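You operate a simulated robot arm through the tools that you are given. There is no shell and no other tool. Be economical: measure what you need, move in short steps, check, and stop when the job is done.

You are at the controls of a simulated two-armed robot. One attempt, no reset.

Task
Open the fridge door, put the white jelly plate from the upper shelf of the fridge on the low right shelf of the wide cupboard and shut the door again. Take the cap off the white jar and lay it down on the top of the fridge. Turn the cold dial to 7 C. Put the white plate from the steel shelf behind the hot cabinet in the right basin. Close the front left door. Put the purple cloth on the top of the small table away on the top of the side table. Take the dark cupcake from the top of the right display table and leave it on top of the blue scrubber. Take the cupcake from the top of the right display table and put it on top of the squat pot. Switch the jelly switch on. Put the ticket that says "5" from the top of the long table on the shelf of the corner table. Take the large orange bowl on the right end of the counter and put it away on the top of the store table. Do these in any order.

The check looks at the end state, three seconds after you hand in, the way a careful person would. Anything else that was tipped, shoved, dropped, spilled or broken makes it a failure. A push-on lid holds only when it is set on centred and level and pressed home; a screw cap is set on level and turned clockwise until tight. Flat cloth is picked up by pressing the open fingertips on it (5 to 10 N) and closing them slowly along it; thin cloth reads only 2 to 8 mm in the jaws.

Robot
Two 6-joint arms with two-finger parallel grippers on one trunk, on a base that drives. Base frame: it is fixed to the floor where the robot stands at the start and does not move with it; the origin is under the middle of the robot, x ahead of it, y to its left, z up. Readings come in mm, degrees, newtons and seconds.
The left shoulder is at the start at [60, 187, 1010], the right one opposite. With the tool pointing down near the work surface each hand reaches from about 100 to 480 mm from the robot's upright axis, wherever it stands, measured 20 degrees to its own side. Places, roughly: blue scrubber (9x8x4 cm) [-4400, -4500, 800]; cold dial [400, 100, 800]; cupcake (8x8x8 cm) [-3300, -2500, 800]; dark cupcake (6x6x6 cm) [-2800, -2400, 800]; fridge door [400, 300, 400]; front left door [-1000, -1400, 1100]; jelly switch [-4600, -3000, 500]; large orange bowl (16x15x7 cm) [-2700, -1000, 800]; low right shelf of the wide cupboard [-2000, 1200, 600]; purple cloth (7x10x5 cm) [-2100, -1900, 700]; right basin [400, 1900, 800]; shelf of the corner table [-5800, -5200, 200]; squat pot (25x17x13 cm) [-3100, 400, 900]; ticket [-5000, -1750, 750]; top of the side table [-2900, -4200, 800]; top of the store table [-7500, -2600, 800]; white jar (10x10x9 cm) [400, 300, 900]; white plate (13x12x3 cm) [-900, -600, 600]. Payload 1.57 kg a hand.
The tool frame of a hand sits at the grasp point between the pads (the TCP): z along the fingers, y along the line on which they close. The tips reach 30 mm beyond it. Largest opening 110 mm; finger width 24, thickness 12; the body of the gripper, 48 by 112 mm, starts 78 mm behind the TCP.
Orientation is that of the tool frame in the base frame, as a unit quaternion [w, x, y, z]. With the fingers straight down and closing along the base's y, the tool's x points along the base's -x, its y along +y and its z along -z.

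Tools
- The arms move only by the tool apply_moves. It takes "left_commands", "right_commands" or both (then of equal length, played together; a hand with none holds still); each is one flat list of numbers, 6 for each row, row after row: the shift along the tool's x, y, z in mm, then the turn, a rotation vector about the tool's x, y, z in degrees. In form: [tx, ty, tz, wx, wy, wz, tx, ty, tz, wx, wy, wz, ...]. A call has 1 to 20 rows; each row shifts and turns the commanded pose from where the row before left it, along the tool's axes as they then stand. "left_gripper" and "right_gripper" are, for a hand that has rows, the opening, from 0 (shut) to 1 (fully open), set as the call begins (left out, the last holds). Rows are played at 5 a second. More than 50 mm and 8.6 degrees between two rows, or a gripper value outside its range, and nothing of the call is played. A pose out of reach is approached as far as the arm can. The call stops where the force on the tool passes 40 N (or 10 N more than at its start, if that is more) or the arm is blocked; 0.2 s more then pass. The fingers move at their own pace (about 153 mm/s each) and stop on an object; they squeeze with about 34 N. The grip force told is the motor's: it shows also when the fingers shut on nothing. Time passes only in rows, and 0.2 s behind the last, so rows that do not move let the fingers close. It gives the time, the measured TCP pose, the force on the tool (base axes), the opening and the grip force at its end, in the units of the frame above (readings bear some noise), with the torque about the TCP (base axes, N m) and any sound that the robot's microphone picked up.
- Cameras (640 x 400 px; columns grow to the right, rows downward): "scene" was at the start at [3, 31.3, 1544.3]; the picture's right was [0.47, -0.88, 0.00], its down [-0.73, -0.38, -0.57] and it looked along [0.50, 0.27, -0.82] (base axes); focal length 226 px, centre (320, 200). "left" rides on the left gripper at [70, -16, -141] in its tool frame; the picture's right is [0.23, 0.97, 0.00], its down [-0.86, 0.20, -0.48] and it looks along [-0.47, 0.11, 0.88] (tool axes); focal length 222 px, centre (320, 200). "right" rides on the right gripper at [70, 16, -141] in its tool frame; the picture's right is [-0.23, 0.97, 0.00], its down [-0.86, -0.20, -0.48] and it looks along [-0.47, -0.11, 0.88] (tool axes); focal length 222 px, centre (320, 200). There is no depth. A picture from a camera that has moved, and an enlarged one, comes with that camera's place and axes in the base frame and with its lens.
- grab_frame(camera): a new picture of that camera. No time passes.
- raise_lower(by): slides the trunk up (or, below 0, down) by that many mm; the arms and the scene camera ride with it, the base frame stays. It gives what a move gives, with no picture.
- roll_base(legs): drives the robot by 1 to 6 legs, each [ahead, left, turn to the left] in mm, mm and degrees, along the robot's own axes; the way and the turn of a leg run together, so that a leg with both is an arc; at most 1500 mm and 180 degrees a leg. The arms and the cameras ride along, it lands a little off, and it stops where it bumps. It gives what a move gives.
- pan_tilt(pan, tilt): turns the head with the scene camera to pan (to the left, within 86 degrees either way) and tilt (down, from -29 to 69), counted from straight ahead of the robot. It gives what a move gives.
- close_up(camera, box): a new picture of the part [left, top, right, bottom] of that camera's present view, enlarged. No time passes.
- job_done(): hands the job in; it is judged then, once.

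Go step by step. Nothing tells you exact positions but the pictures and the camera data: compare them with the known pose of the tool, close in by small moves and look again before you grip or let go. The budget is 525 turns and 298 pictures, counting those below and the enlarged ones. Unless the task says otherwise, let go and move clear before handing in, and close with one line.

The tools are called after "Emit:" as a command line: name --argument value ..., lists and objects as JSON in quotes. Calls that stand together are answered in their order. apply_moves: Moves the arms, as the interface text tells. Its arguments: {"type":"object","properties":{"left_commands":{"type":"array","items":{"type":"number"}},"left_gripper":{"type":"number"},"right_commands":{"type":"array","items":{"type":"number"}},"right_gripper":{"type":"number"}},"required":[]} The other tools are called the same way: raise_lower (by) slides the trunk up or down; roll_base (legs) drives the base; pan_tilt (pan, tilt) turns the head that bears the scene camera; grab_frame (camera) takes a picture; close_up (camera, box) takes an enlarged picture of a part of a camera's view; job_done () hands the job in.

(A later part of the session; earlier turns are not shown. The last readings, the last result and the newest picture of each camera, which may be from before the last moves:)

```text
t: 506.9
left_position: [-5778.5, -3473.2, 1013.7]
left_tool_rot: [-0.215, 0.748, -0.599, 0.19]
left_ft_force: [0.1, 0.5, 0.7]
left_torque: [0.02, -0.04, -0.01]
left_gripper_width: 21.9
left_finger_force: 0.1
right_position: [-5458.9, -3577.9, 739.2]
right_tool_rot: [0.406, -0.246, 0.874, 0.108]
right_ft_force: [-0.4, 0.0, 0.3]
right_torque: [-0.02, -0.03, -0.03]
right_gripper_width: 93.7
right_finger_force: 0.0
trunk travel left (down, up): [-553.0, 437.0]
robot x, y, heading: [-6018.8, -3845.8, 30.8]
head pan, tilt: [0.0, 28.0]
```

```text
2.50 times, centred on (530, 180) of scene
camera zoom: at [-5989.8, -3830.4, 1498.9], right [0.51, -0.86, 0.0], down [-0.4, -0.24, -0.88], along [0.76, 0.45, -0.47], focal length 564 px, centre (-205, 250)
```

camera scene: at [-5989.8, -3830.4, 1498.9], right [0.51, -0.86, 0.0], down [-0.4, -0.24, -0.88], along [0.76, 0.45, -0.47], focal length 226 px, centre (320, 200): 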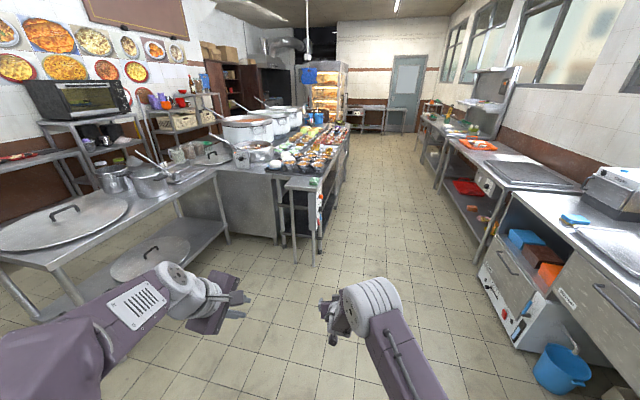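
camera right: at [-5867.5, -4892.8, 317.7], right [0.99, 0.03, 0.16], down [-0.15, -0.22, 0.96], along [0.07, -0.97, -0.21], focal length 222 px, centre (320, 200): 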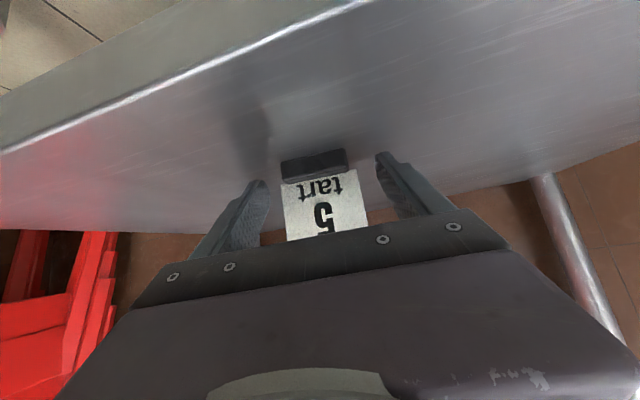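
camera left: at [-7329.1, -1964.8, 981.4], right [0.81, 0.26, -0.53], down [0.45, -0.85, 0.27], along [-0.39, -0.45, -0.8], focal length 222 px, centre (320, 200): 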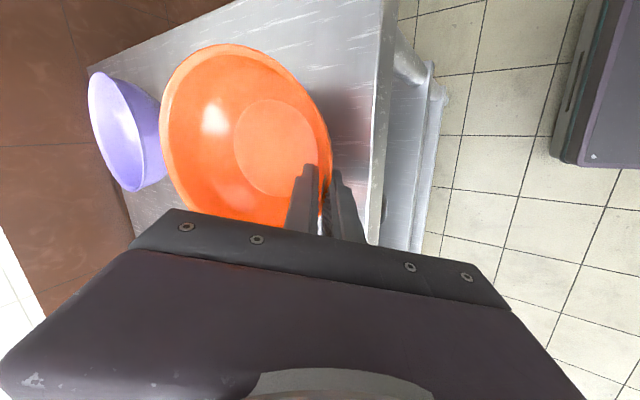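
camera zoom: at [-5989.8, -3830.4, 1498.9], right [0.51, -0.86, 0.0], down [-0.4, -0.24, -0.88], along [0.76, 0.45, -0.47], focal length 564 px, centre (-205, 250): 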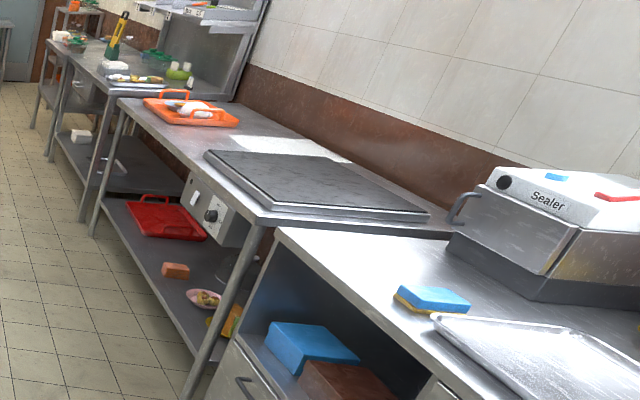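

Emit:
roll_base --legs '[[0, 0, -27], [1480, 0, 0], [0, 0, 104]]'

Emit:
pan_tilt --pan 0 --tilt 48

Emit:
grab_frame --camera "scene"

Emit:
grab_frame --camera "right"

```text
t: 520.0
left_position: [-4840.1, -3429.1, 1012.9]
left_tool_rot: [-0.287, 0.958, 0.0, 0.015]
left_ft_force: [0.2, 0.1, -1.1]
left_torque: [-0.02, -0.02, 0.0]
left_gripper_width: 22.2
left_finger_force: 0.0
right_position: [-4667.8, -3140.3, 739.7]
right_tool_rot: [-0.25, 0.738, -0.529, -0.338]
right_ft_force: [0.4, -0.3, -0.1]
right_torque: [-0.01, -0.02, -0.01]
right_gripper_width: 93.5
right_finger_force: 0.1
trunk travel left (down, up): [-553.0, 437.0]
robot x, y, heading: [-4527.8, -3741.2, 108.1]
head pan, tilt: [0.0, 28.0]
```

```text
t: 520.8
left_position: [-4840.7, -3430.1, 1013.2]
left_tool_rot: [-0.286, 0.958, 0.001, 0.015]
left_ft_force: [0.3, 1.4, -0.2]
left_torque: [0.01, -0.02, 0.05]
left_gripper_width: 21.8
left_finger_force: 0.1
right_position: [-4669.1, -3139.9, 739.7]
right_tool_rot: [-0.249, 0.738, -0.528, -0.338]
right_ft_force: [0.2, 0.3, -0.3]
right_torque: [0.01, 0.01, -0.02]
right_gripper_width: 93.3
right_finger_force: 0.0
trunk travel left (down, up): [-553.0, 437.0]
robot x, y, heading: [-4527.5, -3741.2, 108.5]
head pan, tilt: [0.0, 48.0]
```

```text
110 pictures are left
camera scene: at [-4536.5, -3726.4, 1469.0], right [0.95, 0.32, 0.0], down [0.23, -0.7, -0.67], along [-0.21, 0.64, -0.74], focal length 226 px, centre (320, 200)
```

scene: 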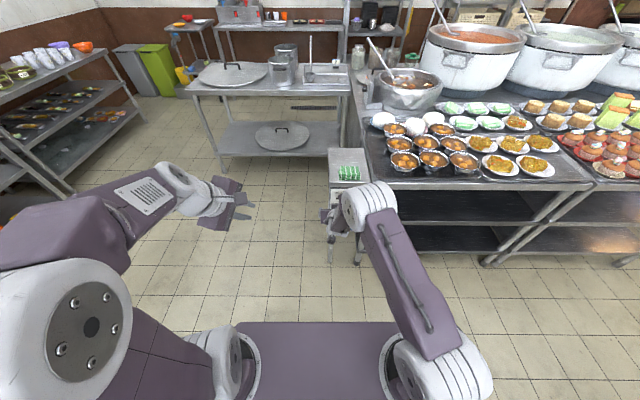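

```text
109 pictures are left
camera right: at [-4635.6, -3290.6, 777.9], right [-0.97, -0.17, 0.16], down [0.12, 0.24, 0.96], along [-0.2, 0.96, -0.21], focal length 222 px, centre (320, 200)
```

right: 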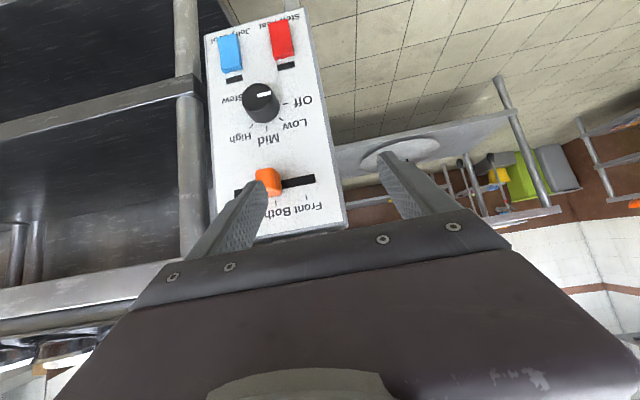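

The panel is in view. I read its labels.

Emit:
close_up --camera "right" --box '[190, 0, 350, 120]'

```text
3.33 times, centred on (270, 60) of right
camera zoom: at [-4635.6, -3290.6, 777.9], right [-0.97, -0.17, 0.16], down [0.12, 0.24, 0.96], along [-0.2, 0.96, -0.21], focal length 740 px, centre (487, 667)
```

zoom: 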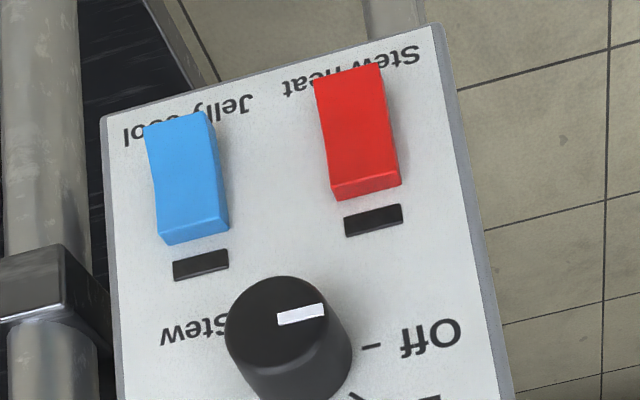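

"Jelly Cool" is the blue rocker at the panel's lower right; its top half stands out, so it's off. I lower the hand to triangulate its position.

Emit:
raise_lower --by -170

Emit:
apply_moves --right_commands '[0, 0, 0, 0, 0, 0, 0, 0, 0, 0, 0, 0]' --right_gripper 0.0

Emit:
grab_frame --camera "right"

```text
t: 522.7
left_position: [-4840.1, -3430.2, 843.6]
left_tool_rot: [-0.286, 0.958, -0.001, 0.015]
left_ft_force: [-0.1, 0.4, 0.5]
left_torque: [-0.01, 0.0, 0.01]
left_gripper_width: 22.0
left_finger_force: 0.1
right_position: [-4667.7, -3139.8, 570.3]
right_tool_rot: [-0.25, 0.737, -0.529, -0.337]
right_ft_force: [-0.9, -0.1, 0.7]
right_torque: [-0.01, -0.03, 0.01]
right_gripper_width: 93.5
right_finger_force: 0.0
trunk travel left (down, up): [-383.0, 607.0]
robot x, y, heading: [-4529.8, -3738.9, 108.5]
head pan, tilt: [0.0, 48.0]
```

```text
t: 523.3
left_position: [-4840.7, -3430.8, 842.8]
left_tool_rot: [-0.287, 0.958, 0.001, 0.014]
left_ft_force: [0.3, 0.1, -0.5]
left_torque: [-0.02, 0.02, 0.01]
left_gripper_width: 22.1
left_finger_force: 0.0
right_position: [-4668.9, -3139.9, 570.3]
right_tool_rot: [-0.25, 0.738, -0.528, -0.338]
right_ft_force: [0.2, 0.7, 0.2]
right_torque: [-0.01, 0.02, -0.04]
right_gripper_width: 0.0
right_finger_force: 21.1
trunk travel left (down, up): [-383.0, 607.0]
robot x, y, heading: [-4528.3, -3742.6, 108.6]
head pan, tilt: [0.0, 48.0]
```

```text
107 pictures are left
camera right: at [-4635.6, -3290.7, 607.9], right [-0.97, -0.17, 0.16], down [0.12, 0.24, 0.96], along [-0.2, 0.96, -0.21], focal length 222 px, centre (320, 200)
```

right: 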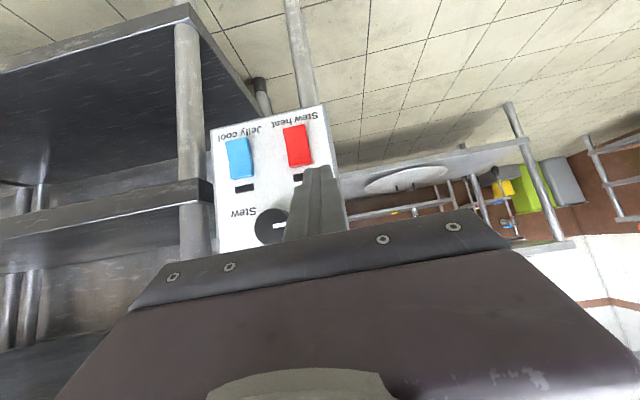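

Rocker top end is at (-4597,-2986,492). I line the closed fingertips up 60 mm in front of its upper half.

Emit:
roll_base --legs '[[0, -115, 0], [30, 0, 0]]'

Emit:
raise_lower --by -67

Emit:
grab_frame --camera "right"

```text
t: 525.0
left_position: [-4739.3, -3362.9, 842.8]
left_tool_rot: [-0.285, 0.958, 0.001, 0.014]
left_ft_force: [0.0, 0.6, -0.3]
left_torque: [-0.06, -0.01, -0.03]
left_gripper_width: 21.9
left_finger_force: 0.0
right_position: [-4567.6, -3075.1, 568.6]
right_tool_rot: [-0.249, 0.739, -0.528, -0.338]
right_ft_force: [-0.7, -0.1, 0.0]
right_torque: [0.02, 0.0, -0.02]
right_gripper_width: 0.0
right_finger_force: 21.4
trunk travel left (down, up): [-383.0, 607.0]
robot x, y, heading: [-4429.9, -3675.6, 108.3]
head pan, tilt: [0.0, 48.0]
```

```text
t: 526.0
left_position: [-4739.0, -3366.7, 776.4]
left_tool_rot: [-0.286, 0.958, 0.001, 0.014]
left_ft_force: [-0.1, -0.8, -0.5]
left_torque: [0.0, -0.01, 0.0]
left_gripper_width: 22.0
left_finger_force: 0.2
right_position: [-4567.4, -3075.1, 503.3]
right_tool_rot: [-0.249, 0.738, -0.528, -0.338]
right_ft_force: [0.1, 0.1, 0.0]
right_torque: [-0.03, 0.0, -0.03]
right_gripper_width: 0.0
right_finger_force: 21.1
trunk travel left (down, up): [-316.0, 674.0]
robot x, y, heading: [-4430.6, -3677.0, 108.3]
head pan, tilt: [0.0, 48.0]
```

```text
106 pictures are left
camera right: at [-4535.1, -3225.6, 541.1], right [-0.97, -0.17, 0.16], down [0.12, 0.24, 0.96], along [-0.2, 0.96, -0.21], focal length 222 px, centre (320, 200)
```

right: 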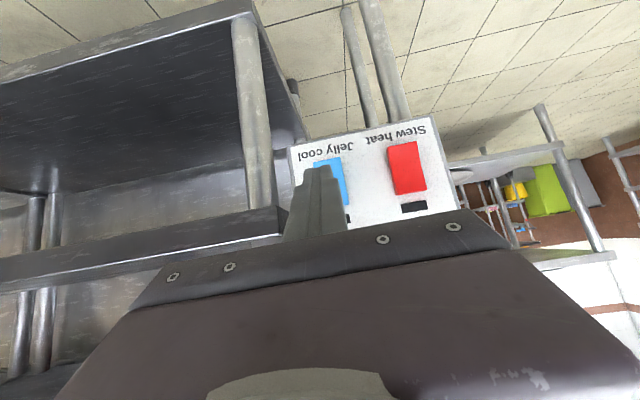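

Emit:
apply_moves --right_commands '[-6.5, 5, 7.6, 0, 0, 0, -6.5, 5, 7.6, 0, 0, 0, -6.5, 0, 7.6, 0, 0, 0, -6.5, 0, 7.6, 0, 0, 0]'

Emit:
apply_moves --right_commands '[-2, 0, 2.3, 0, 0, 0, -2, 0, 2.3, 0, 0, 0, -2, 0, 2.3, 0, 0, 0, -2, 0, 2.3, 0, 0, 0, -2, 0, 2.3, 0, 0, 0]'

Emit:
close_up --camera "right" --box '[260, 100, 460, 240]'

```text
t: 527.0
left_position: [-4738.0, -3364.2, 775.6]
left_tool_rot: [-0.286, 0.958, 0.0, 0.014]
left_ft_force: [0.1, -0.4, 1.3]
left_torque: [-0.01, 0.01, 0.01]
left_gripper_width: 22.0
left_finger_force: 0.1
right_position: [-4590.3, -3039.8, 502.2]
right_tool_rot: [-0.25, 0.738, -0.527, -0.338]
right_ft_force: [-0.5, 0.6, -0.8]
right_torque: [-0.01, 0.0, 0.02]
right_gripper_width: 0.0
right_finger_force: 20.9
trunk travel left (down, up): [-316.0, 674.0]
robot x, y, heading: [-4429.3, -3674.2, 108.4]
head pan, tilt: [0.0, 48.0]
```

```text
t: 528.0
left_position: [-4738.3, -3367.3, 778.9]
left_tool_rot: [-0.289, 0.957, 0.0, 0.014]
left_ft_force: [0.5, 0.0, -0.2]
left_torque: [-0.04, 0.02, 0.03]
left_gripper_width: 21.9
left_finger_force: 0.0
right_position: [-4591.9, -3035.9, 501.6]
right_tool_rot: [-0.248, 0.739, -0.529, -0.335]
right_ft_force: [8.6, -20.6, 14.7]
right_torque: [0.21, 0.0, -0.09]
right_gripper_width: 0.0
right_finger_force: 21.4
trunk travel left (down, up): [-316.0, 674.0]
robot x, y, heading: [-4430.8, -3678.2, 108.4]
head pan, tilt: [0.0, 48.0]
stopped in row 4 (right hand): the force on the tool passed its limit (the readings are from after the stop); the commanded pose is now the measured one
```

```text
2.86 times, centred on (360, 170) of right
camera zoom: at [-4559.4, -3185.3, 541.7], right [-0.97, -0.17, 0.16], down [0.12, 0.24, 0.96], along [-0.2, 0.95, -0.22], focal length 635 px, centre (206, 286)
```

zoom: 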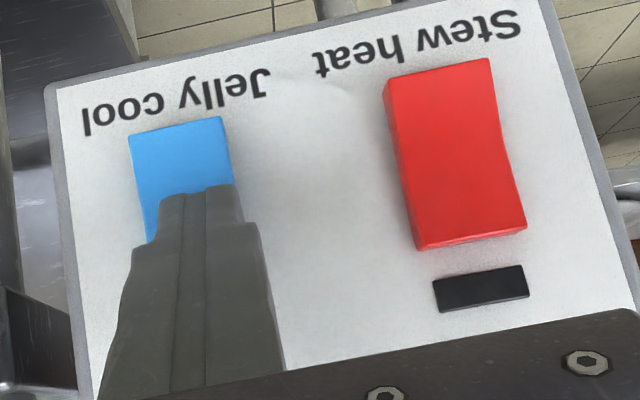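

The fingertips pressed the upper half firmly. I back off and check.

Emit:
apply_moves --right_commands '[6.5, 0, -7.6, 0, 0, 0, 19.5, 0, -22.8, 0, 0, 0, 19.5, 25, -22.8, 0, 0, 0, 0, 30, 0, 0, 0, 0]'

Emit:
close_up --camera "right" --box '[200, 80, 440, 240]'

```text
t: 529.0
left_position: [-4739.8, -3365.0, 776.8]
left_tool_rot: [-0.287, 0.958, 0.002, 0.014]
left_ft_force: [-0.4, 0.6, 0.5]
left_torque: [0.02, 0.0, 0.01]
left_gripper_width: 21.9
left_finger_force: 0.1
right_position: [-4622.7, -3116.0, 499.3]
right_tool_rot: [-0.248, 0.739, -0.529, -0.335]
right_ft_force: [-0.4, -0.8, 0.1]
right_torque: [-0.01, -0.03, -0.01]
right_gripper_width: 0.1
right_finger_force: 21.7
trunk travel left (down, up): [-316.0, 674.0]
robot x, y, heading: [-4428.1, -3676.8, 108.1]
head pan, tilt: [0.0, 48.0]
```

```text
2.50 times, centred on (320, 160) of right
camera zoom: at [-4589.9, -3265.9, 539.1], right [-0.97, -0.17, 0.16], down [0.12, 0.25, 0.96], along [-0.2, 0.95, -0.22], focal length 555 px, centre (320, 300)
```

zoom: 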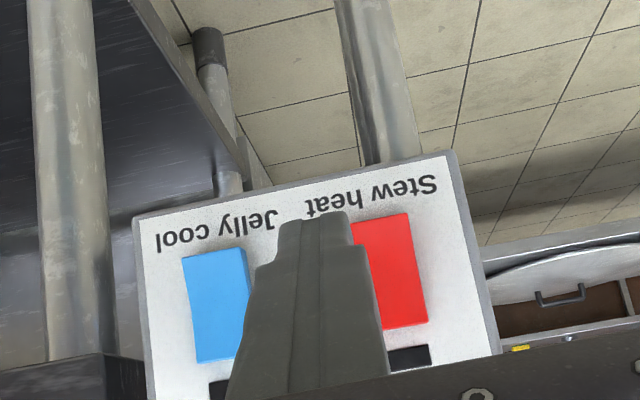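

Emit:
raise_lower --by 200

Emit:
close_up --camera "right" --box '[200, 0, 400, 140]'

```text
t: 531.2
left_position: [-4738.5, -3364.2, 976.8]
left_tool_rot: [-0.286, 0.958, 0.001, 0.014]
left_ft_force: [-0.5, -0.2, -0.2]
left_torque: [-0.02, -0.01, 0.01]
left_gripper_width: 21.9
left_finger_force: 0.1
right_position: [-4622.6, -3116.1, 699.7]
right_tool_rot: [-0.247, 0.74, -0.529, -0.334]
right_ft_force: [0.3, 0.1, -0.5]
right_torque: [-0.02, -0.03, -0.02]
right_gripper_width: 0.3
right_finger_force: 20.9
trunk travel left (down, up): [-516.0, 474.0]
robot x, y, heading: [-4430.3, -3677.3, 108.2]
head pan, tilt: [0.0, 48.0]
```

```text
2.86 times, centred on (300, 70) of right
camera zoom: at [-4589.7, -3265.8, 739.0], right [-0.97, -0.17, 0.16], down [0.12, 0.25, 0.96], along [-0.2, 0.95, -0.22], focal length 635 px, centre (377, 571)
```

zoom: 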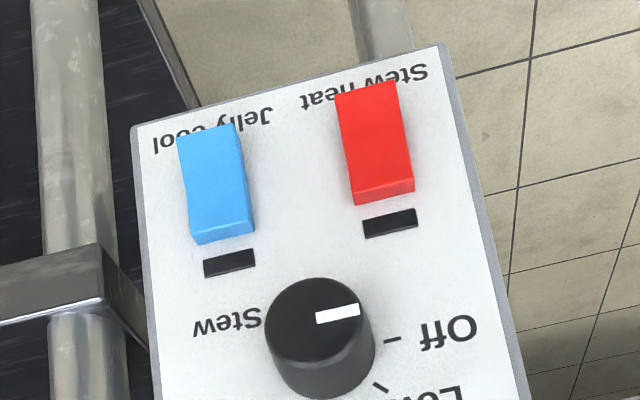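

Emit:
close_up --camera "right" --box '[240, 20, 350, 105]'

```text
4.71 times, centred on (295, 62) of right
camera zoom: at [-4589.7, -3265.8, 739.0], right [-0.97, -0.17, 0.16], down [0.12, 0.25, 0.96], along [-0.2, 0.95, -0.22], focal length 1045 px, centre (438, 847)
```

zoom: 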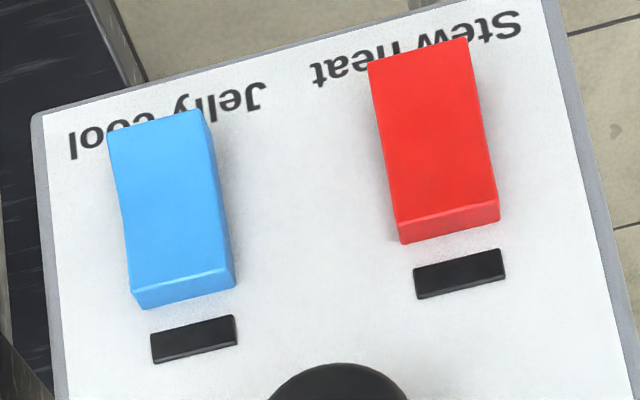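

No change: the upper half was evidently already in. I'll press the lower half instead.

Emit:
raise_lower --by -234

Emit:
apply_moves --right_commands '[0, -27, 0, 0, 0, 0, 0, -27, 0, 0, 0, 0, -19.5, 0, 22.8, 0, 0, 0, -19.5, 0, 22.8, 0, 0, 0]'

Emit:
grab_frame --camera "right"

```text
t: 533.6
left_position: [-4739.2, -3365.1, 743.1]
left_tool_rot: [-0.286, 0.958, 0.001, 0.014]
left_ft_force: [-0.2, -0.5, 0.2]
left_torque: [0.01, -0.01, 0.01]
left_gripper_width: 22.3
left_finger_force: 0.0
right_position: [-4622.3, -3115.1, 465.5]
right_tool_rot: [-0.247, 0.74, -0.529, -0.334]
right_ft_force: [-0.1, 0.1, -0.3]
right_torque: [0.02, 0.01, 0.01]
right_gripper_width: 0.0
right_finger_force: 21.6
trunk travel left (down, up): [-282.0, 708.0]
robot x, y, heading: [-4427.1, -3679.1, 108.5]
head pan, tilt: [0.0, 48.0]
```

```text
t: 534.6
left_position: [-4739.5, -3364.3, 742.6]
left_tool_rot: [-0.287, 0.958, 0.001, 0.014]
left_ft_force: [-0.3, -0.2, -0.6]
left_torque: [-0.01, 0.0, -0.02]
left_gripper_width: 22.0
left_finger_force: 0.0
right_position: [-4590.3, -3041.6, 465.8]
right_tool_rot: [-0.247, 0.74, -0.529, -0.335]
right_ft_force: [-0.1, 0.1, -0.2]
right_torque: [-0.02, 0.0, -0.02]
right_gripper_width: 0.0
right_finger_force: 21.0
trunk travel left (down, up): [-282.0, 708.0]
robot x, y, heading: [-4429.6, -3678.3, 108.3]
head pan, tilt: [0.0, 48.0]
```

```text
101 pictures are left
camera right: at [-4557.7, -3191.6, 504.9], right [-0.97, -0.17, 0.16], down [0.12, 0.25, 0.96], along [-0.2, 0.95, -0.22], focal length 222 px, centre (320, 200)
```

right: 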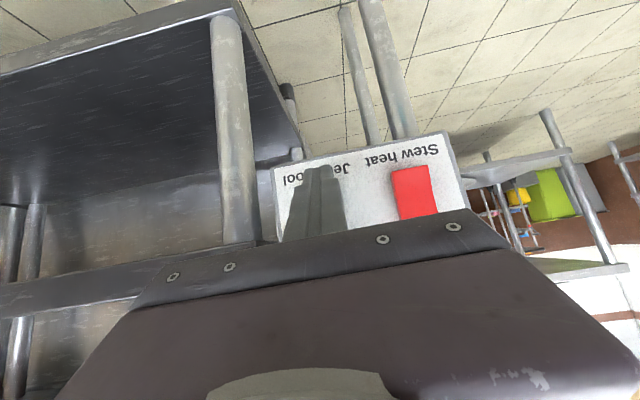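

Emit:
apply_moves --right_commands '[-2, 0, 2.3, 0, 0, 0, -2, 0, 2.3, 0, 0, 0, -2, 0, 2.3, 0, 0, 0, -2, 0, 2.3, 0, 0, 0, -2, 0, 2.3, 0, 0, 0, -2, 0, 2.3, 0, 0, 0]'

Emit:
apply_moves --right_commands '[19.5, 0, -22.8, 0, 0, 0, 19.5, 25, -22.8, 0, 0, 0, 0, 30, 0, 0, 0, 0]'

Emit:
raise_lower --by 230

Emit:
close_up --camera "right" --box '[220, 0, 380, 120]'

```text
t: 535.8
left_position: [-4739.0, -3365.9, 742.3]
left_tool_rot: [-0.287, 0.958, 0.0, 0.013]
left_ft_force: [0.4, 0.1, 0.2]
left_torque: [0.01, -0.04, 0.0]
left_gripper_width: 21.8
left_finger_force: 0.0
right_position: [-4592.8, -3034.9, 462.5]
right_tool_rot: [-0.244, 0.743, -0.53, -0.33]
right_ft_force: [4.2, -11.6, 3.8]
right_torque: [-0.06, 0.0, 0.0]
right_gripper_width: 0.0
right_finger_force: 21.7
trunk travel left (down, up): [-282.0, 708.0]
robot x, y, heading: [-4427.2, -3678.0, 108.3]
head pan, tilt: [0.0, 48.0]
heard: click
stopped in row 5 (right hand): the force on the tool passed its limit (the readings are from after the stop); the commanded pose is now the measured one
```

```text
t: 536.5
left_position: [-4739.0, -3365.6, 741.5]
left_tool_rot: [-0.286, 0.958, 0.0, 0.014]
left_ft_force: [0.2, -0.4, -0.6]
left_torque: [0.01, 0.01, 0.02]
left_gripper_width: 22.0
left_finger_force: 0.1
right_position: [-4626.9, -3106.9, 462.3]
right_tool_rot: [-0.244, 0.742, -0.53, -0.331]
right_ft_force: [-0.7, -0.3, 0.2]
right_torque: [0.0, 0.01, -0.03]
right_gripper_width: 0.0
right_finger_force: 21.2
trunk travel left (down, up): [-282.0, 708.0]
robot x, y, heading: [-4426.2, -3673.7, 108.3]
head pan, tilt: [0.0, 48.0]
```

```text
t: 539.0
left_position: [-4739.3, -3366.3, 972.1]
left_tool_rot: [-0.287, 0.958, 0.0, 0.015]
left_ft_force: [-0.9, 0.1, -0.2]
left_torque: [0.04, -0.03, -0.05]
left_gripper_width: 22.0
left_finger_force: 0.1
right_position: [-4626.3, -3106.9, 693.6]
right_tool_rot: [-0.244, 0.742, -0.53, -0.33]
right_ft_force: [-0.7, -0.1, 0.1]
right_torque: [0.03, -0.01, -0.02]
right_gripper_width: 0.0
right_finger_force: 21.9
trunk travel left (down, up): [-512.0, 478.0]
robot x, y, heading: [-4429.5, -3675.3, 108.2]
head pan, tilt: [0.0, 48.0]
```

```text
3.33 times, centred on (300, 60) of right
camera zoom: at [-4593.9, -3256.3, 734.0], right [-0.97, -0.17, 0.16], down [0.11, 0.26, 0.96], along [-0.2, 0.95, -0.23], focal length 740 px, centre (387, 667)
```

zoom: 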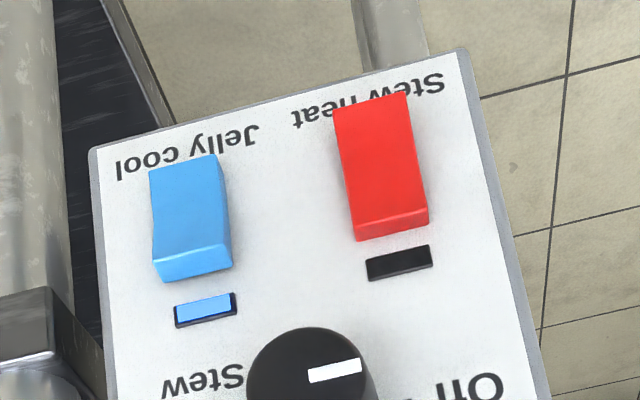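

Click heard and the indicator is lit: the jelly switch is on. Next I slide along the aisle to the display table with the cupcakes.

Emit:
roll_base --legs '[[-150, 0, 0], [0, -1450, 0]]'

Emit:
raise_lower --by 380

Emit:
pan_tilt --pan 0 --tilt 35

Emit:
grab_frame --camera "scene"

```text
t: 547.2
left_position: [-3313.6, -3047.7, 972.4]
left_tool_rot: [-0.287, 0.958, 0.001, 0.014]
left_ft_force: [0.0, 0.3, 0.3]
left_torque: [-0.03, -0.02, 0.03]
left_gripper_width: 22.2
left_finger_force: 0.0
right_position: [-3201.9, -2787.2, 692.0]
right_tool_rot: [-0.244, 0.742, -0.53, -0.331]
right_ft_force: [-0.7, 0.0, 0.0]
right_torque: [0.0, 0.02, -0.01]
right_gripper_width: 0.1
right_finger_force: 21.3
trunk travel left (down, up): [-512.0, 478.0]
robot x, y, heading: [-3002.9, -3359.6, 108.5]
head pan, tilt: [0.0, 48.0]
```

```text
t: 550.8
left_position: [-3314.5, -3046.6, 1352.7]
left_tool_rot: [-0.287, 0.958, 0.001, 0.016]
left_ft_force: [-0.2, -0.2, -0.2]
left_torque: [0.03, -0.02, -0.01]
left_gripper_width: 22.1
left_finger_force: 0.0
right_position: [-3202.5, -2787.4, 1073.2]
right_tool_rot: [-0.243, 0.743, -0.529, -0.331]
right_ft_force: [0.4, 0.0, 0.0]
right_torque: [0.04, -0.03, 0.0]
right_gripper_width: 0.0
right_finger_force: 20.9
trunk travel left (down, up): [-892.0, 98.0]
robot x, y, heading: [-3002.1, -3360.0, 108.6]
head pan, tilt: [0.0, 48.0]
```

```text
t: 551.6
left_position: [-3313.9, -3046.3, 1351.4]
left_tool_rot: [-0.287, 0.958, 0.002, 0.014]
left_ft_force: [-0.2, -0.1, -0.2]
left_torque: [0.02, -0.01, -0.02]
left_gripper_width: 22.2
left_finger_force: 0.1
right_position: [-3201.8, -2788.3, 1072.6]
right_tool_rot: [-0.243, 0.743, -0.529, -0.331]
right_ft_force: [-0.4, 0.2, 0.3]
right_torque: [-0.01, -0.03, -0.03]
right_gripper_width: 0.1
right_finger_force: 22.1
trunk travel left (down, up): [-892.0, 98.0]
robot x, y, heading: [-3007.4, -3357.3, 108.5]
head pan, tilt: [0.0, 35.0]
```

```text
99 pictures are left
camera scene: at [-3012.7, -3334.6, 1826.9], right [0.95, 0.32, 0.0], down [0.18, -0.54, -0.82], along [-0.26, 0.78, -0.57], focal length 226 px, centre (320, 200)
```

scene: 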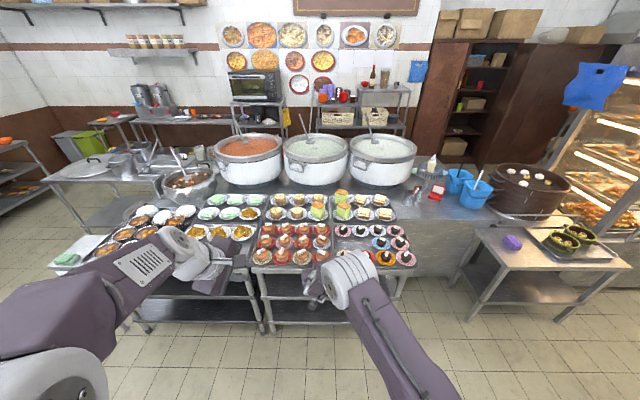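

Emit:
close_up --camera "scene" --box '[240, 185, 430, 280]'

```text
3.37 times, centred on (335, 232) of scene
camera zoom: at [-3012.7, -3334.6, 1826.9], right [0.95, 0.32, 0.0], down [0.18, -0.54, -0.82], along [-0.26, 0.78, -0.57], focal length 760 px, centre (270, 90)
```

zoom: 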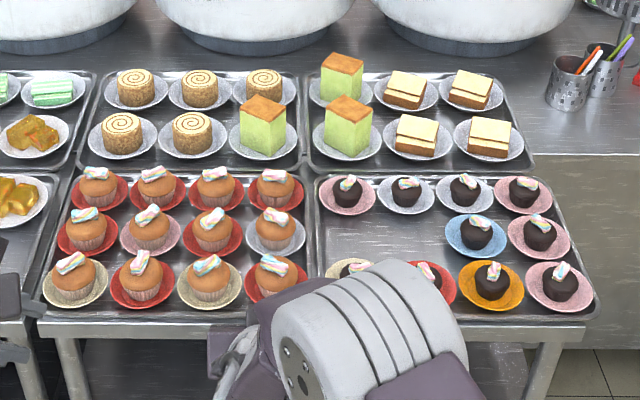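

The named ones are evidently the dark cupcake at the front right, about (-2823,-2352), and the orange cupcake at the front, about (-3285,-2490). I go for the dark one first with the right hand.

Emit:
roll_base --legs '[[0, -497, 0], [130, 0, 0]]'

Emit:
raise_lower --by -80

Emit:
apply_moves --right_commands '[0, 0, 0, 0, 0, 0, 0, 0, 0, 0, 0, 0]' --right_gripper 0.8

Emit:
grab_frame --camera "right"

Emit:
grab_frame --camera "scene"

```text
t: 555.4
left_position: [-2883.9, -2768.5, 1353.2]
left_tool_rot: [-0.287, 0.958, -0.001, 0.013]
left_ft_force: [-0.9, 0.0, 0.4]
left_torque: [0.01, -0.03, 0.05]
left_gripper_width: 21.9
left_finger_force: 0.1
right_position: [-2770.0, -2509.7, 1073.5]
right_tool_rot: [-0.245, 0.741, -0.531, -0.331]
right_ft_force: [0.4, -0.4, 0.3]
right_torque: [-0.02, 0.04, -0.02]
right_gripper_width: 0.2
right_finger_force: 21.3
trunk travel left (down, up): [-892.0, 98.0]
robot x, y, heading: [-2574.6, -3079.1, 108.1]
head pan, tilt: [0.0, 35.0]
```

```text
t: 556.6
left_position: [-2885.7, -2765.9, 1272.6]
left_tool_rot: [-0.288, 0.958, -0.001, 0.014]
left_ft_force: [-0.1, -0.7, 0.3]
left_torque: [-0.03, -0.02, -0.04]
left_gripper_width: 22.0
left_finger_force: 0.0
right_position: [-2773.5, -2507.1, 992.7]
right_tool_rot: [-0.244, 0.742, -0.53, -0.331]
right_ft_force: [0.6, -0.5, 0.0]
right_torque: [-0.01, 0.0, -0.03]
right_gripper_width: 0.0
right_finger_force: 21.8
trunk travel left (down, up): [-812.0, 178.0]
robot x, y, heading: [-2578.5, -3077.3, 108.5]
head pan, tilt: [0.0, 35.0]
```

```text
t: 557.2
left_position: [-2885.4, -2766.4, 1273.0]
left_tool_rot: [-0.286, 0.958, -0.001, 0.014]
left_ft_force: [-0.1, 0.2, 0.5]
left_torque: [-0.01, 0.0, -0.04]
left_gripper_width: 21.9
left_finger_force: 0.0
right_position: [-2773.8, -2507.2, 994.8]
right_tool_rot: [-0.244, 0.742, -0.53, -0.33]
right_ft_force: [0.1, 0.0, -0.6]
right_torque: [-0.03, 0.04, 0.0]
right_gripper_width: 88.3
right_finger_force: 0.2
trunk travel left (down, up): [-812.0, 178.0]
robot x, y, heading: [-2573.4, -3075.8, 108.3]
head pan, tilt: [0.0, 35.0]
```

```text
97 pictures are left
camera right: at [-2740.0, -2656.7, 1034.2], right [-0.97, -0.17, 0.16], down [0.11, 0.26, 0.96], along [-0.2, 0.95, -0.23], focal length 222 px, centre (320, 200)
```

right: 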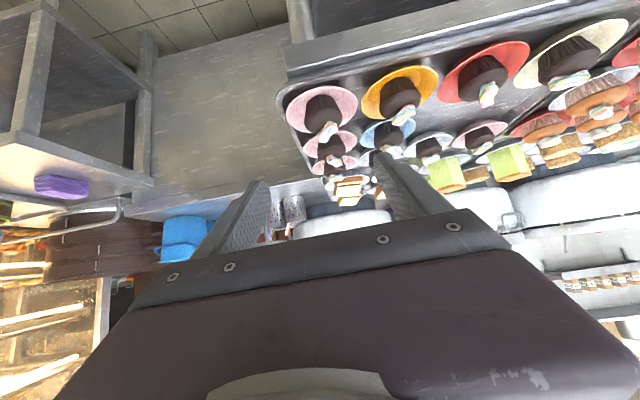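

```text
96 pictures are left
camera scene: at [-2584.7, -3054.4, 1746.9], right [0.95, 0.31, 0.0], down [0.18, -0.54, -0.82], along [-0.26, 0.78, -0.57], focal length 226 px, centre (320, 200)
```

scene: 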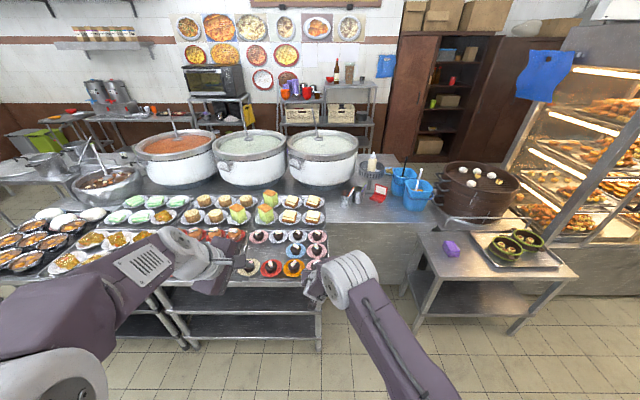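

Emit:
raise_lower --by -110

Emit:
grab_frame --camera "right"

```text
t: 558.6
left_position: [-2885.1, -2765.2, 1161.4]
left_tool_rot: [-0.286, 0.958, -0.001, 0.014]
left_ft_force: [0.6, -0.2, -0.1]
left_torque: [0.0, 0.0, 0.01]
left_gripper_width: 21.8
left_finger_force: 0.1
right_position: [-2773.0, -2506.9, 883.1]
right_tool_rot: [-0.245, 0.741, -0.531, -0.33]
right_ft_force: [1.1, 0.9, 0.3]
right_torque: [0.04, 0.02, -0.01]
right_gripper_width: 88.2
right_finger_force: 0.1
trunk travel left (down, up): [-702.0, 288.0]
robot x, y, heading: [-2575.5, -3079.7, 108.4]
head pan, tilt: [0.0, 35.0]
```

```text
95 pictures are left
camera right: at [-2740.1, -2656.6, 924.2], right [-0.97, -0.17, 0.16], down [0.11, 0.26, 0.96], along [-0.2, 0.95, -0.23], focal length 222 px, centre (320, 200)
```

right: 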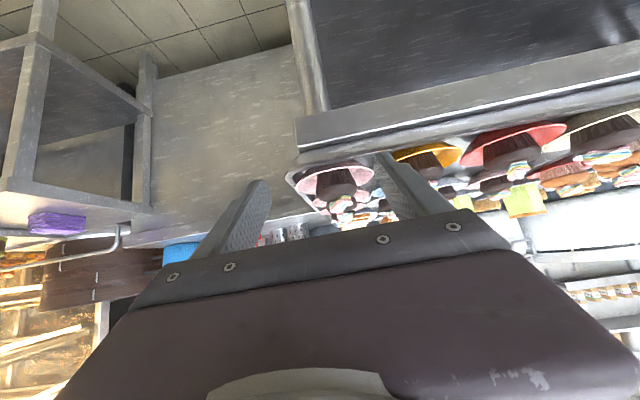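

The two views agree: cupcake centre (-2819,-2389,842). I move in to straddle it.

Emit:
apply_moves --right_commands '[-30, 2, 25, 0, 0, 0, -22, 2, 26, 0, 0, 0, 0, 2, 28, 0, 0, 0, 0, 0, 26, 0, 0, 0]'

Emit:
grab_frame --camera "right"

```text
t: 559.6
left_position: [-2883.6, -2768.2, 1164.0]
left_tool_rot: [-0.288, 0.957, -0.002, 0.013]
left_ft_force: [-0.3, 0.2, 0.3]
left_torque: [-0.02, 0.01, 0.0]
left_gripper_width: 22.0
left_finger_force: 0.0
right_position: [-2813.2, -2404.2, 855.2]
right_tool_rot: [-0.245, 0.741, -0.53, -0.332]
right_ft_force: [4.2, -9.4, 15.3]
right_torque: [0.55, -0.79, -0.36]
right_gripper_width: 88.9
right_finger_force: 0.7
trunk travel left (down, up): [-702.0, 288.0]
robot x, y, heading: [-2575.6, -3083.0, 108.0]
head pan, tilt: [0.0, 35.0]
```

```text
94 pictures are left
camera right: at [-2779.8, -2553.9, 895.9], right [-0.97, -0.17, 0.16], down [0.11, 0.25, 0.96], along [-0.2, 0.95, -0.23], focal length 222 px, centre (320, 200)
```

right: 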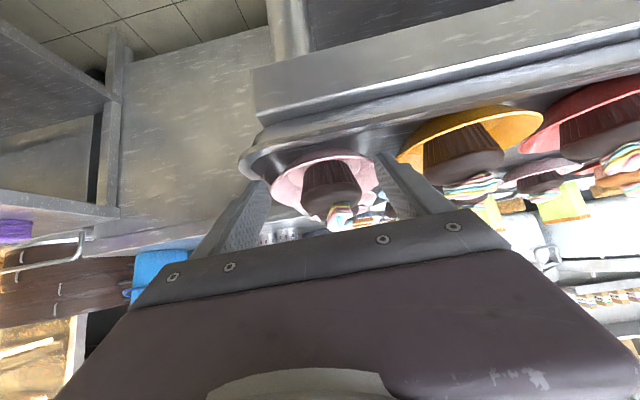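

The tips touch the plate rim; I raise 12 mm and move 8 mm further ahead before closing.

Emit:
apply_moves --right_commands '[-9, 0, -8, 0, 0, 0, -5, 0, 6, 0, 0, 0]'

Emit:
apply_moves --right_commands '[0, 0, 0, 0, 0, 0, 0, 0, 0, 0, 0, 0, 0, 0, 0, 0, 0, 0]' --right_gripper 0.3

Emit:
grab_frame --camera "right"

```text
t: 560.2
left_position: [-2884.6, -2766.3, 1162.3]
left_tool_rot: [-0.288, 0.958, -0.002, 0.014]
left_ft_force: [-0.1, 0.1, -1.2]
left_torque: [0.01, -0.02, 0.0]
left_gripper_width: 21.8
left_finger_force: 0.1
right_position: [-2816.2, -2399.2, 863.8]
right_tool_rot: [-0.243, 0.741, -0.531, -0.331]
right_ft_force: [-0.8, -0.3, 0.2]
right_torque: [-0.01, -0.01, 0.01]
right_gripper_width: 87.9
right_finger_force: 0.1
right hand out of reach, approached as far as the arm can: row 2
trunk travel left (down, up): [-702.0, 288.0]
robot x, y, heading: [-2575.8, -3080.1, 108.3]
head pan, tilt: [0.0, 35.0]
```

```text
t: 561.0
left_position: [-2885.2, -2766.3, 1162.4]
left_tool_rot: [-0.287, 0.958, -0.002, 0.014]
left_ft_force: [-0.2, -0.3, 0.7]
left_torque: [-0.02, 0.03, 0.0]
left_gripper_width: 21.9
left_finger_force: 0.0
right_position: [-2816.2, -2399.4, 863.6]
right_tool_rot: [-0.244, 0.742, -0.53, -0.33]
right_ft_force: [0.4, 0.7, 0.1]
right_torque: [-0.03, -0.04, 0.02]
right_gripper_width: 33.2
right_finger_force: 0.1
trunk travel left (down, up): [-702.0, 288.0]
robot x, y, heading: [-2576.1, -3080.2, 108.6]
head pan, tilt: [0.0, 35.0]
```

```text
93 pictures are left
camera right: at [-2784.3, -2549.1, 904.9], right [-0.97, -0.17, 0.16], down [0.11, 0.26, 0.96], along [-0.2, 0.95, -0.23], focal length 222 px, centre (320, 200)
```

right: 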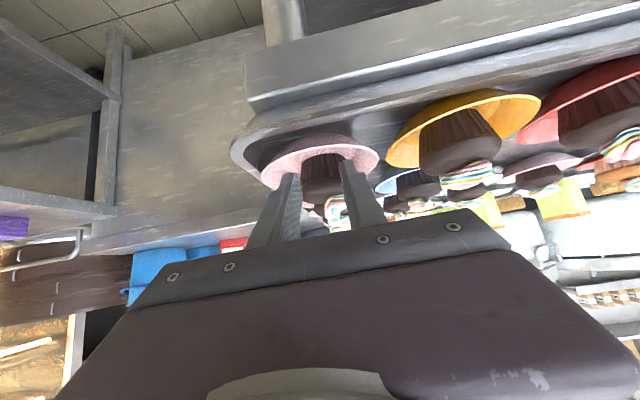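

The cupcake is further in than I judged; its apparent size puts it at about (-2835,-2340,828). I reopen and drive 48 mm forward.

Emit:
apply_moves --right_commands '[0, 0, 0, 0, 0, 0, 0, 0, 0, 0, 0, 0]' --right_gripper 0.8

Emit:
roll_base --legs '[[46, 0, 0]]'

Emit:
grab_frame --camera "right"

```text
t: 561.6
left_position: [-2885.2, -2765.7, 1163.0]
left_tool_rot: [-0.287, 0.958, -0.001, 0.014]
left_ft_force: [0.9, -0.4, -0.2]
left_torque: [0.0, -0.01, -0.05]
left_gripper_width: 22.0
left_finger_force: 0.1
right_position: [-2817.6, -2399.3, 863.2]
right_tool_rot: [-0.244, 0.741, -0.531, -0.33]
right_ft_force: [0.1, 0.7, 1.4]
right_torque: [-0.01, 0.1, -0.02]
right_gripper_width: 88.0
right_finger_force: 0.1
trunk travel left (down, up): [-702.0, 288.0]
robot x, y, heading: [-2577.0, -3077.2, 108.4]
head pan, tilt: [0.0, 35.0]
```

```text
t: 562.5
left_position: [-2899.2, -2722.6, 1161.4]
left_tool_rot: [-0.287, 0.958, -0.002, 0.014]
left_ft_force: [-0.1, 0.5, 0.1]
left_torque: [-0.02, -0.02, 0.03]
left_gripper_width: 21.8
left_finger_force: 0.1
right_position: [-2831.4, -2356.3, 862.9]
right_tool_rot: [-0.244, 0.742, -0.53, -0.331]
right_ft_force: [0.9, -2.7, 6.2]
right_torque: [-0.03, 0.02, 0.01]
right_gripper_width: 87.9
right_finger_force: 0.1
trunk travel left (down, up): [-702.0, 288.0]
robot x, y, heading: [-2592.2, -3032.2, 108.1]
head pan, tilt: [0.0, 35.0]
```

```text
92 pictures are left
camera right: at [-2798.5, -2506.0, 905.1], right [-0.97, -0.17, 0.16], down [0.11, 0.26, 0.96], along [-0.2, 0.95, -0.23], focal length 222 px, centre (320, 200)
```

right: 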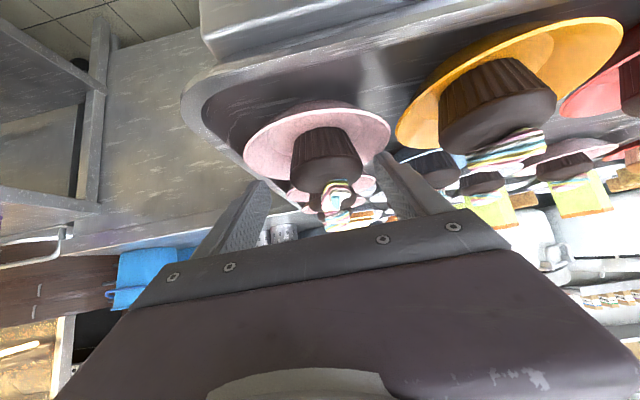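

The cupcake is now between the finger planes at tip depth. I centre, narrow the jaws so they fit inside the plate rim, and descend 12 mm.

Emit:
apply_moves --right_commands '[-6, 7, -5, 0, 0, 0, 0, 0, 0, 0, 0, 0]' --right_gripper 0.68

Emit:
apply_moves --right_commands '[8, 0, 9, 0, 0, 0, 7, 0, 8, 0, 0, 0]'

Emit:
apply_moves --right_commands '[0, 0, 0, 0, 0, 0, 0, 0, 0, 0, 0, 0, 0, 0, 0, 0, 0, 0]' --right_gripper 0.3

Emit:
grab_frame --camera "right"

```text
t: 563.1
left_position: [-2899.4, -2720.4, 1162.3]
left_tool_rot: [-0.287, 0.958, -0.001, 0.014]
left_ft_force: [-0.2, 0.6, -0.9]
left_torque: [-0.01, 0.02, 0.0]
left_gripper_width: 22.0
left_finger_force: 0.0
right_position: [-2838.6, -2359.2, 870.2]
right_tool_rot: [-0.242, 0.743, -0.53, -0.331]
right_ft_force: [-0.2, 0.0, 0.3]
right_torque: [0.0, 0.0, -0.01]
right_gripper_width: 74.8
right_finger_force: 0.0
trunk travel left (down, up): [-702.0, 288.0]
robot x, y, heading: [-2591.6, -3035.4, 108.2]
head pan, tilt: [0.0, 35.0]
```

```text
t: 563.7
left_position: [-2898.2, -2724.5, 1164.3]
left_tool_rot: [-0.289, 0.957, 0.0, 0.014]
left_ft_force: [-0.3, -0.2, 0.0]
left_torque: [0.0, -0.01, -0.01]
left_gripper_width: 22.0
left_finger_force: 0.1
right_position: [-2840.2, -2368.0, 856.3]
right_tool_rot: [-0.246, 0.739, -0.528, -0.338]
right_ft_force: [-2.6, 7.2, 29.2]
right_torque: [0.45, 0.65, -0.12]
right_gripper_width: 71.5
right_finger_force: 0.0
right hand out of reach, approached as far as the arm can: row 1, 2
trunk travel left (down, up): [-702.0, 288.0]
robot x, y, heading: [-2589.3, -3036.8, 108.5]
head pan, tilt: [0.0, 35.0]
```

```text
t: 564.5
left_position: [-2899.1, -2725.9, 1163.9]
left_tool_rot: [-0.289, 0.957, -0.001, 0.014]
left_ft_force: [-0.2, -0.4, -0.7]
left_torque: [0.01, -0.01, -0.01]
left_gripper_width: 22.0
left_finger_force: 0.1
right_position: [-2841.6, -2371.9, 855.5]
right_tool_rot: [-0.245, 0.74, -0.528, -0.335]
right_ft_force: [-7.2, -1.3, 29.6]
right_torque: [0.31, 0.63, 0.09]
right_gripper_width: 54.5
right_finger_force: 34.0
trunk travel left (down, up): [-702.0, 288.0]
robot x, y, heading: [-2591.7, -3037.8, 108.4]
head pan, tilt: [0.0, 35.0]
```

```text
91 pictures are left
camera right: at [-2807.8, -2521.4, 895.1], right [-0.97, -0.17, 0.16], down [0.12, 0.25, 0.96], along [-0.21, 0.95, -0.22], focal length 222 px, centre (320, 200)
```

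right: 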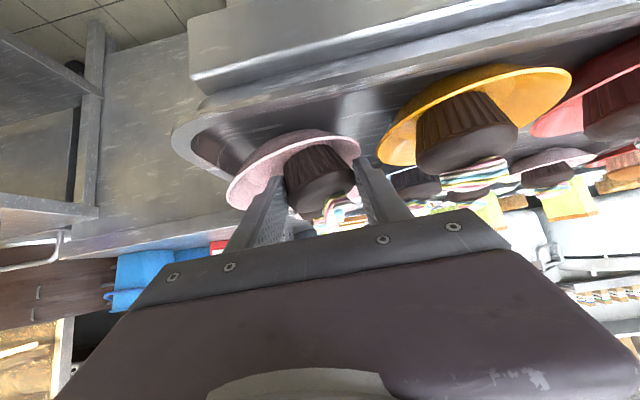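

Gripped at 54.5 mm. I lift slowly with the trunk.

Emit:
raise_lower --by 60

Emit:
grab_frame --camera "right"

```text
t: 565.5
left_position: [-2898.4, -2720.4, 1221.4]
left_tool_rot: [-0.287, 0.958, -0.002, 0.015]
left_ft_force: [0.1, 0.7, 0.2]
left_torque: [-0.03, -0.03, -0.02]
left_gripper_width: 21.9
left_finger_force: 0.2
right_position: [-2839.5, -2368.2, 906.2]
right_tool_rot: [-0.243, 0.742, -0.53, -0.33]
right_ft_force: [0.7, 0.6, -0.5]
right_torque: [0.0, -0.01, -0.02]
right_gripper_width: 54.6
right_finger_force: 34.0
trunk travel left (down, up): [-762.0, 228.0]
robot x, y, heading: [-2589.9, -3033.6, 108.4]
head pan, tilt: [0.0, 35.0]
```

```text
90 pictures are left
camera right: at [-2806.2, -2518.3, 948.6], right [-0.97, -0.17, 0.16], down [0.11, 0.26, 0.96], along [-0.2, 0.95, -0.23], focal length 222 px, centre (320, 200)
```

right: 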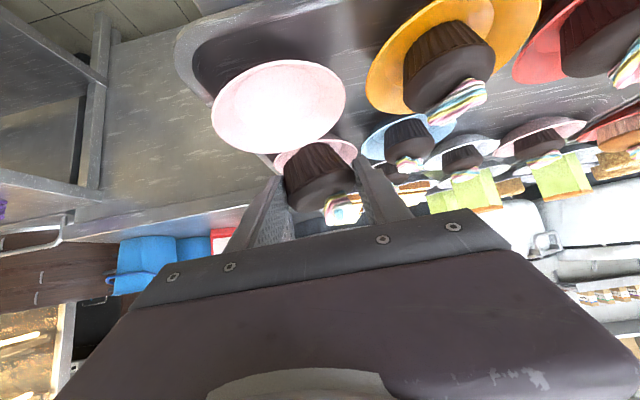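

The dark cupcake is off its plate. I raise it well clear, back off, and head for the sealer table with the blue scrubber.

Emit:
raise_lower --by 220

Emit:
roll_base --legs '[[-200, 0, 0], [180, 1431, 0], [0, 0, -180]]'

Emit:
pan_tilt --pan -30 --tilt 38

Emit:
grab_frame --camera "scene"

```text
t: 567.8
left_position: [-2899.2, -2722.6, 1442.4]
left_tool_rot: [-0.287, 0.958, -0.002, 0.015]
left_ft_force: [-0.6, -0.2, -0.3]
left_torque: [0.0, -0.01, 0.0]
left_gripper_width: 22.3
left_finger_force: 0.0
right_position: [-2838.8, -2369.5, 1127.6]
right_tool_rot: [-0.243, 0.742, -0.53, -0.331]
right_ft_force: [0.1, -0.5, 0.2]
right_torque: [0.0, 0.03, 0.03]
right_gripper_width: 54.1
right_finger_force: 33.5
trunk travel left (down, up): [-982.0, 8.0]
robot x, y, heading: [-2584.3, -3031.7, 108.3]
head pan, tilt: [0.0, 35.0]
```

```text
t: 583.5
left_position: [-3623.6, -3807.8, 1440.3]
left_tool_rot: [-0.013, -0.004, 0.958, -0.286]
left_ft_force: [0.9, 0.0, -0.6]
left_torque: [-0.01, -0.01, -0.02]
left_gripper_width: 21.7
left_finger_force: 0.0
right_position: [-3681.0, -4161.8, 1128.4]
right_tool_rot: [0.333, 0.526, 0.745, -0.242]
right_ft_force: [-0.1, -0.5, -0.7]
right_torque: [-0.02, 0.0, -0.04]
right_gripper_width: 54.1
right_finger_force: 34.2
trunk travel left (down, up): [-982.0, 8.0]
robot x, y, heading: [-3938.3, -3499.2, -71.5]
head pan, tilt: [0.0, 35.0]
```

```text
t: 584.4
left_position: [-3623.9, -3807.0, 1443.6]
left_tool_rot: [-0.012, -0.003, 0.958, -0.286]
left_ft_force: [-0.1, 0.1, -0.1]
left_torque: [0.0, -0.03, -0.02]
left_gripper_width: 21.7
left_finger_force: 0.1
right_position: [-3680.8, -4161.0, 1129.9]
right_tool_rot: [0.332, 0.526, 0.745, -0.241]
right_ft_force: [0.1, -0.5, 0.1]
right_torque: [0.02, 0.0, -0.01]
right_gripper_width: 54.7
right_finger_force: 34.0
trunk travel left (down, up): [-982.0, 8.0]
robot x, y, heading: [-3935.0, -3501.0, -71.3]
head pan, tilt: [-30.0, 38.0]
```

```text
89 pictures are left
camera scene: at [-3972.4, -3528.3, 1912.4], right [-0.98, 0.19, 0.0], down [0.12, 0.6, -0.79], along [-0.15, -0.77, -0.62], focal length 226 px, centre (320, 200)
```

scene: 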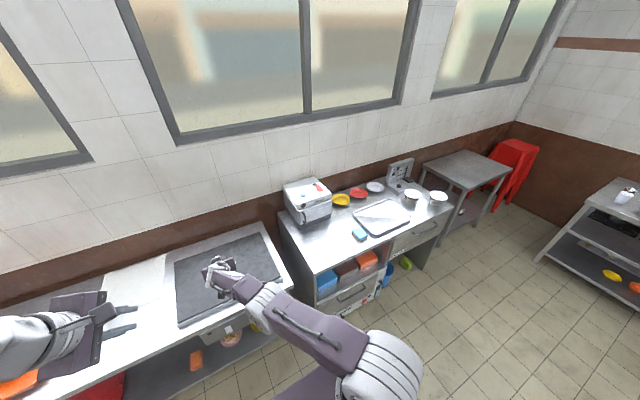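

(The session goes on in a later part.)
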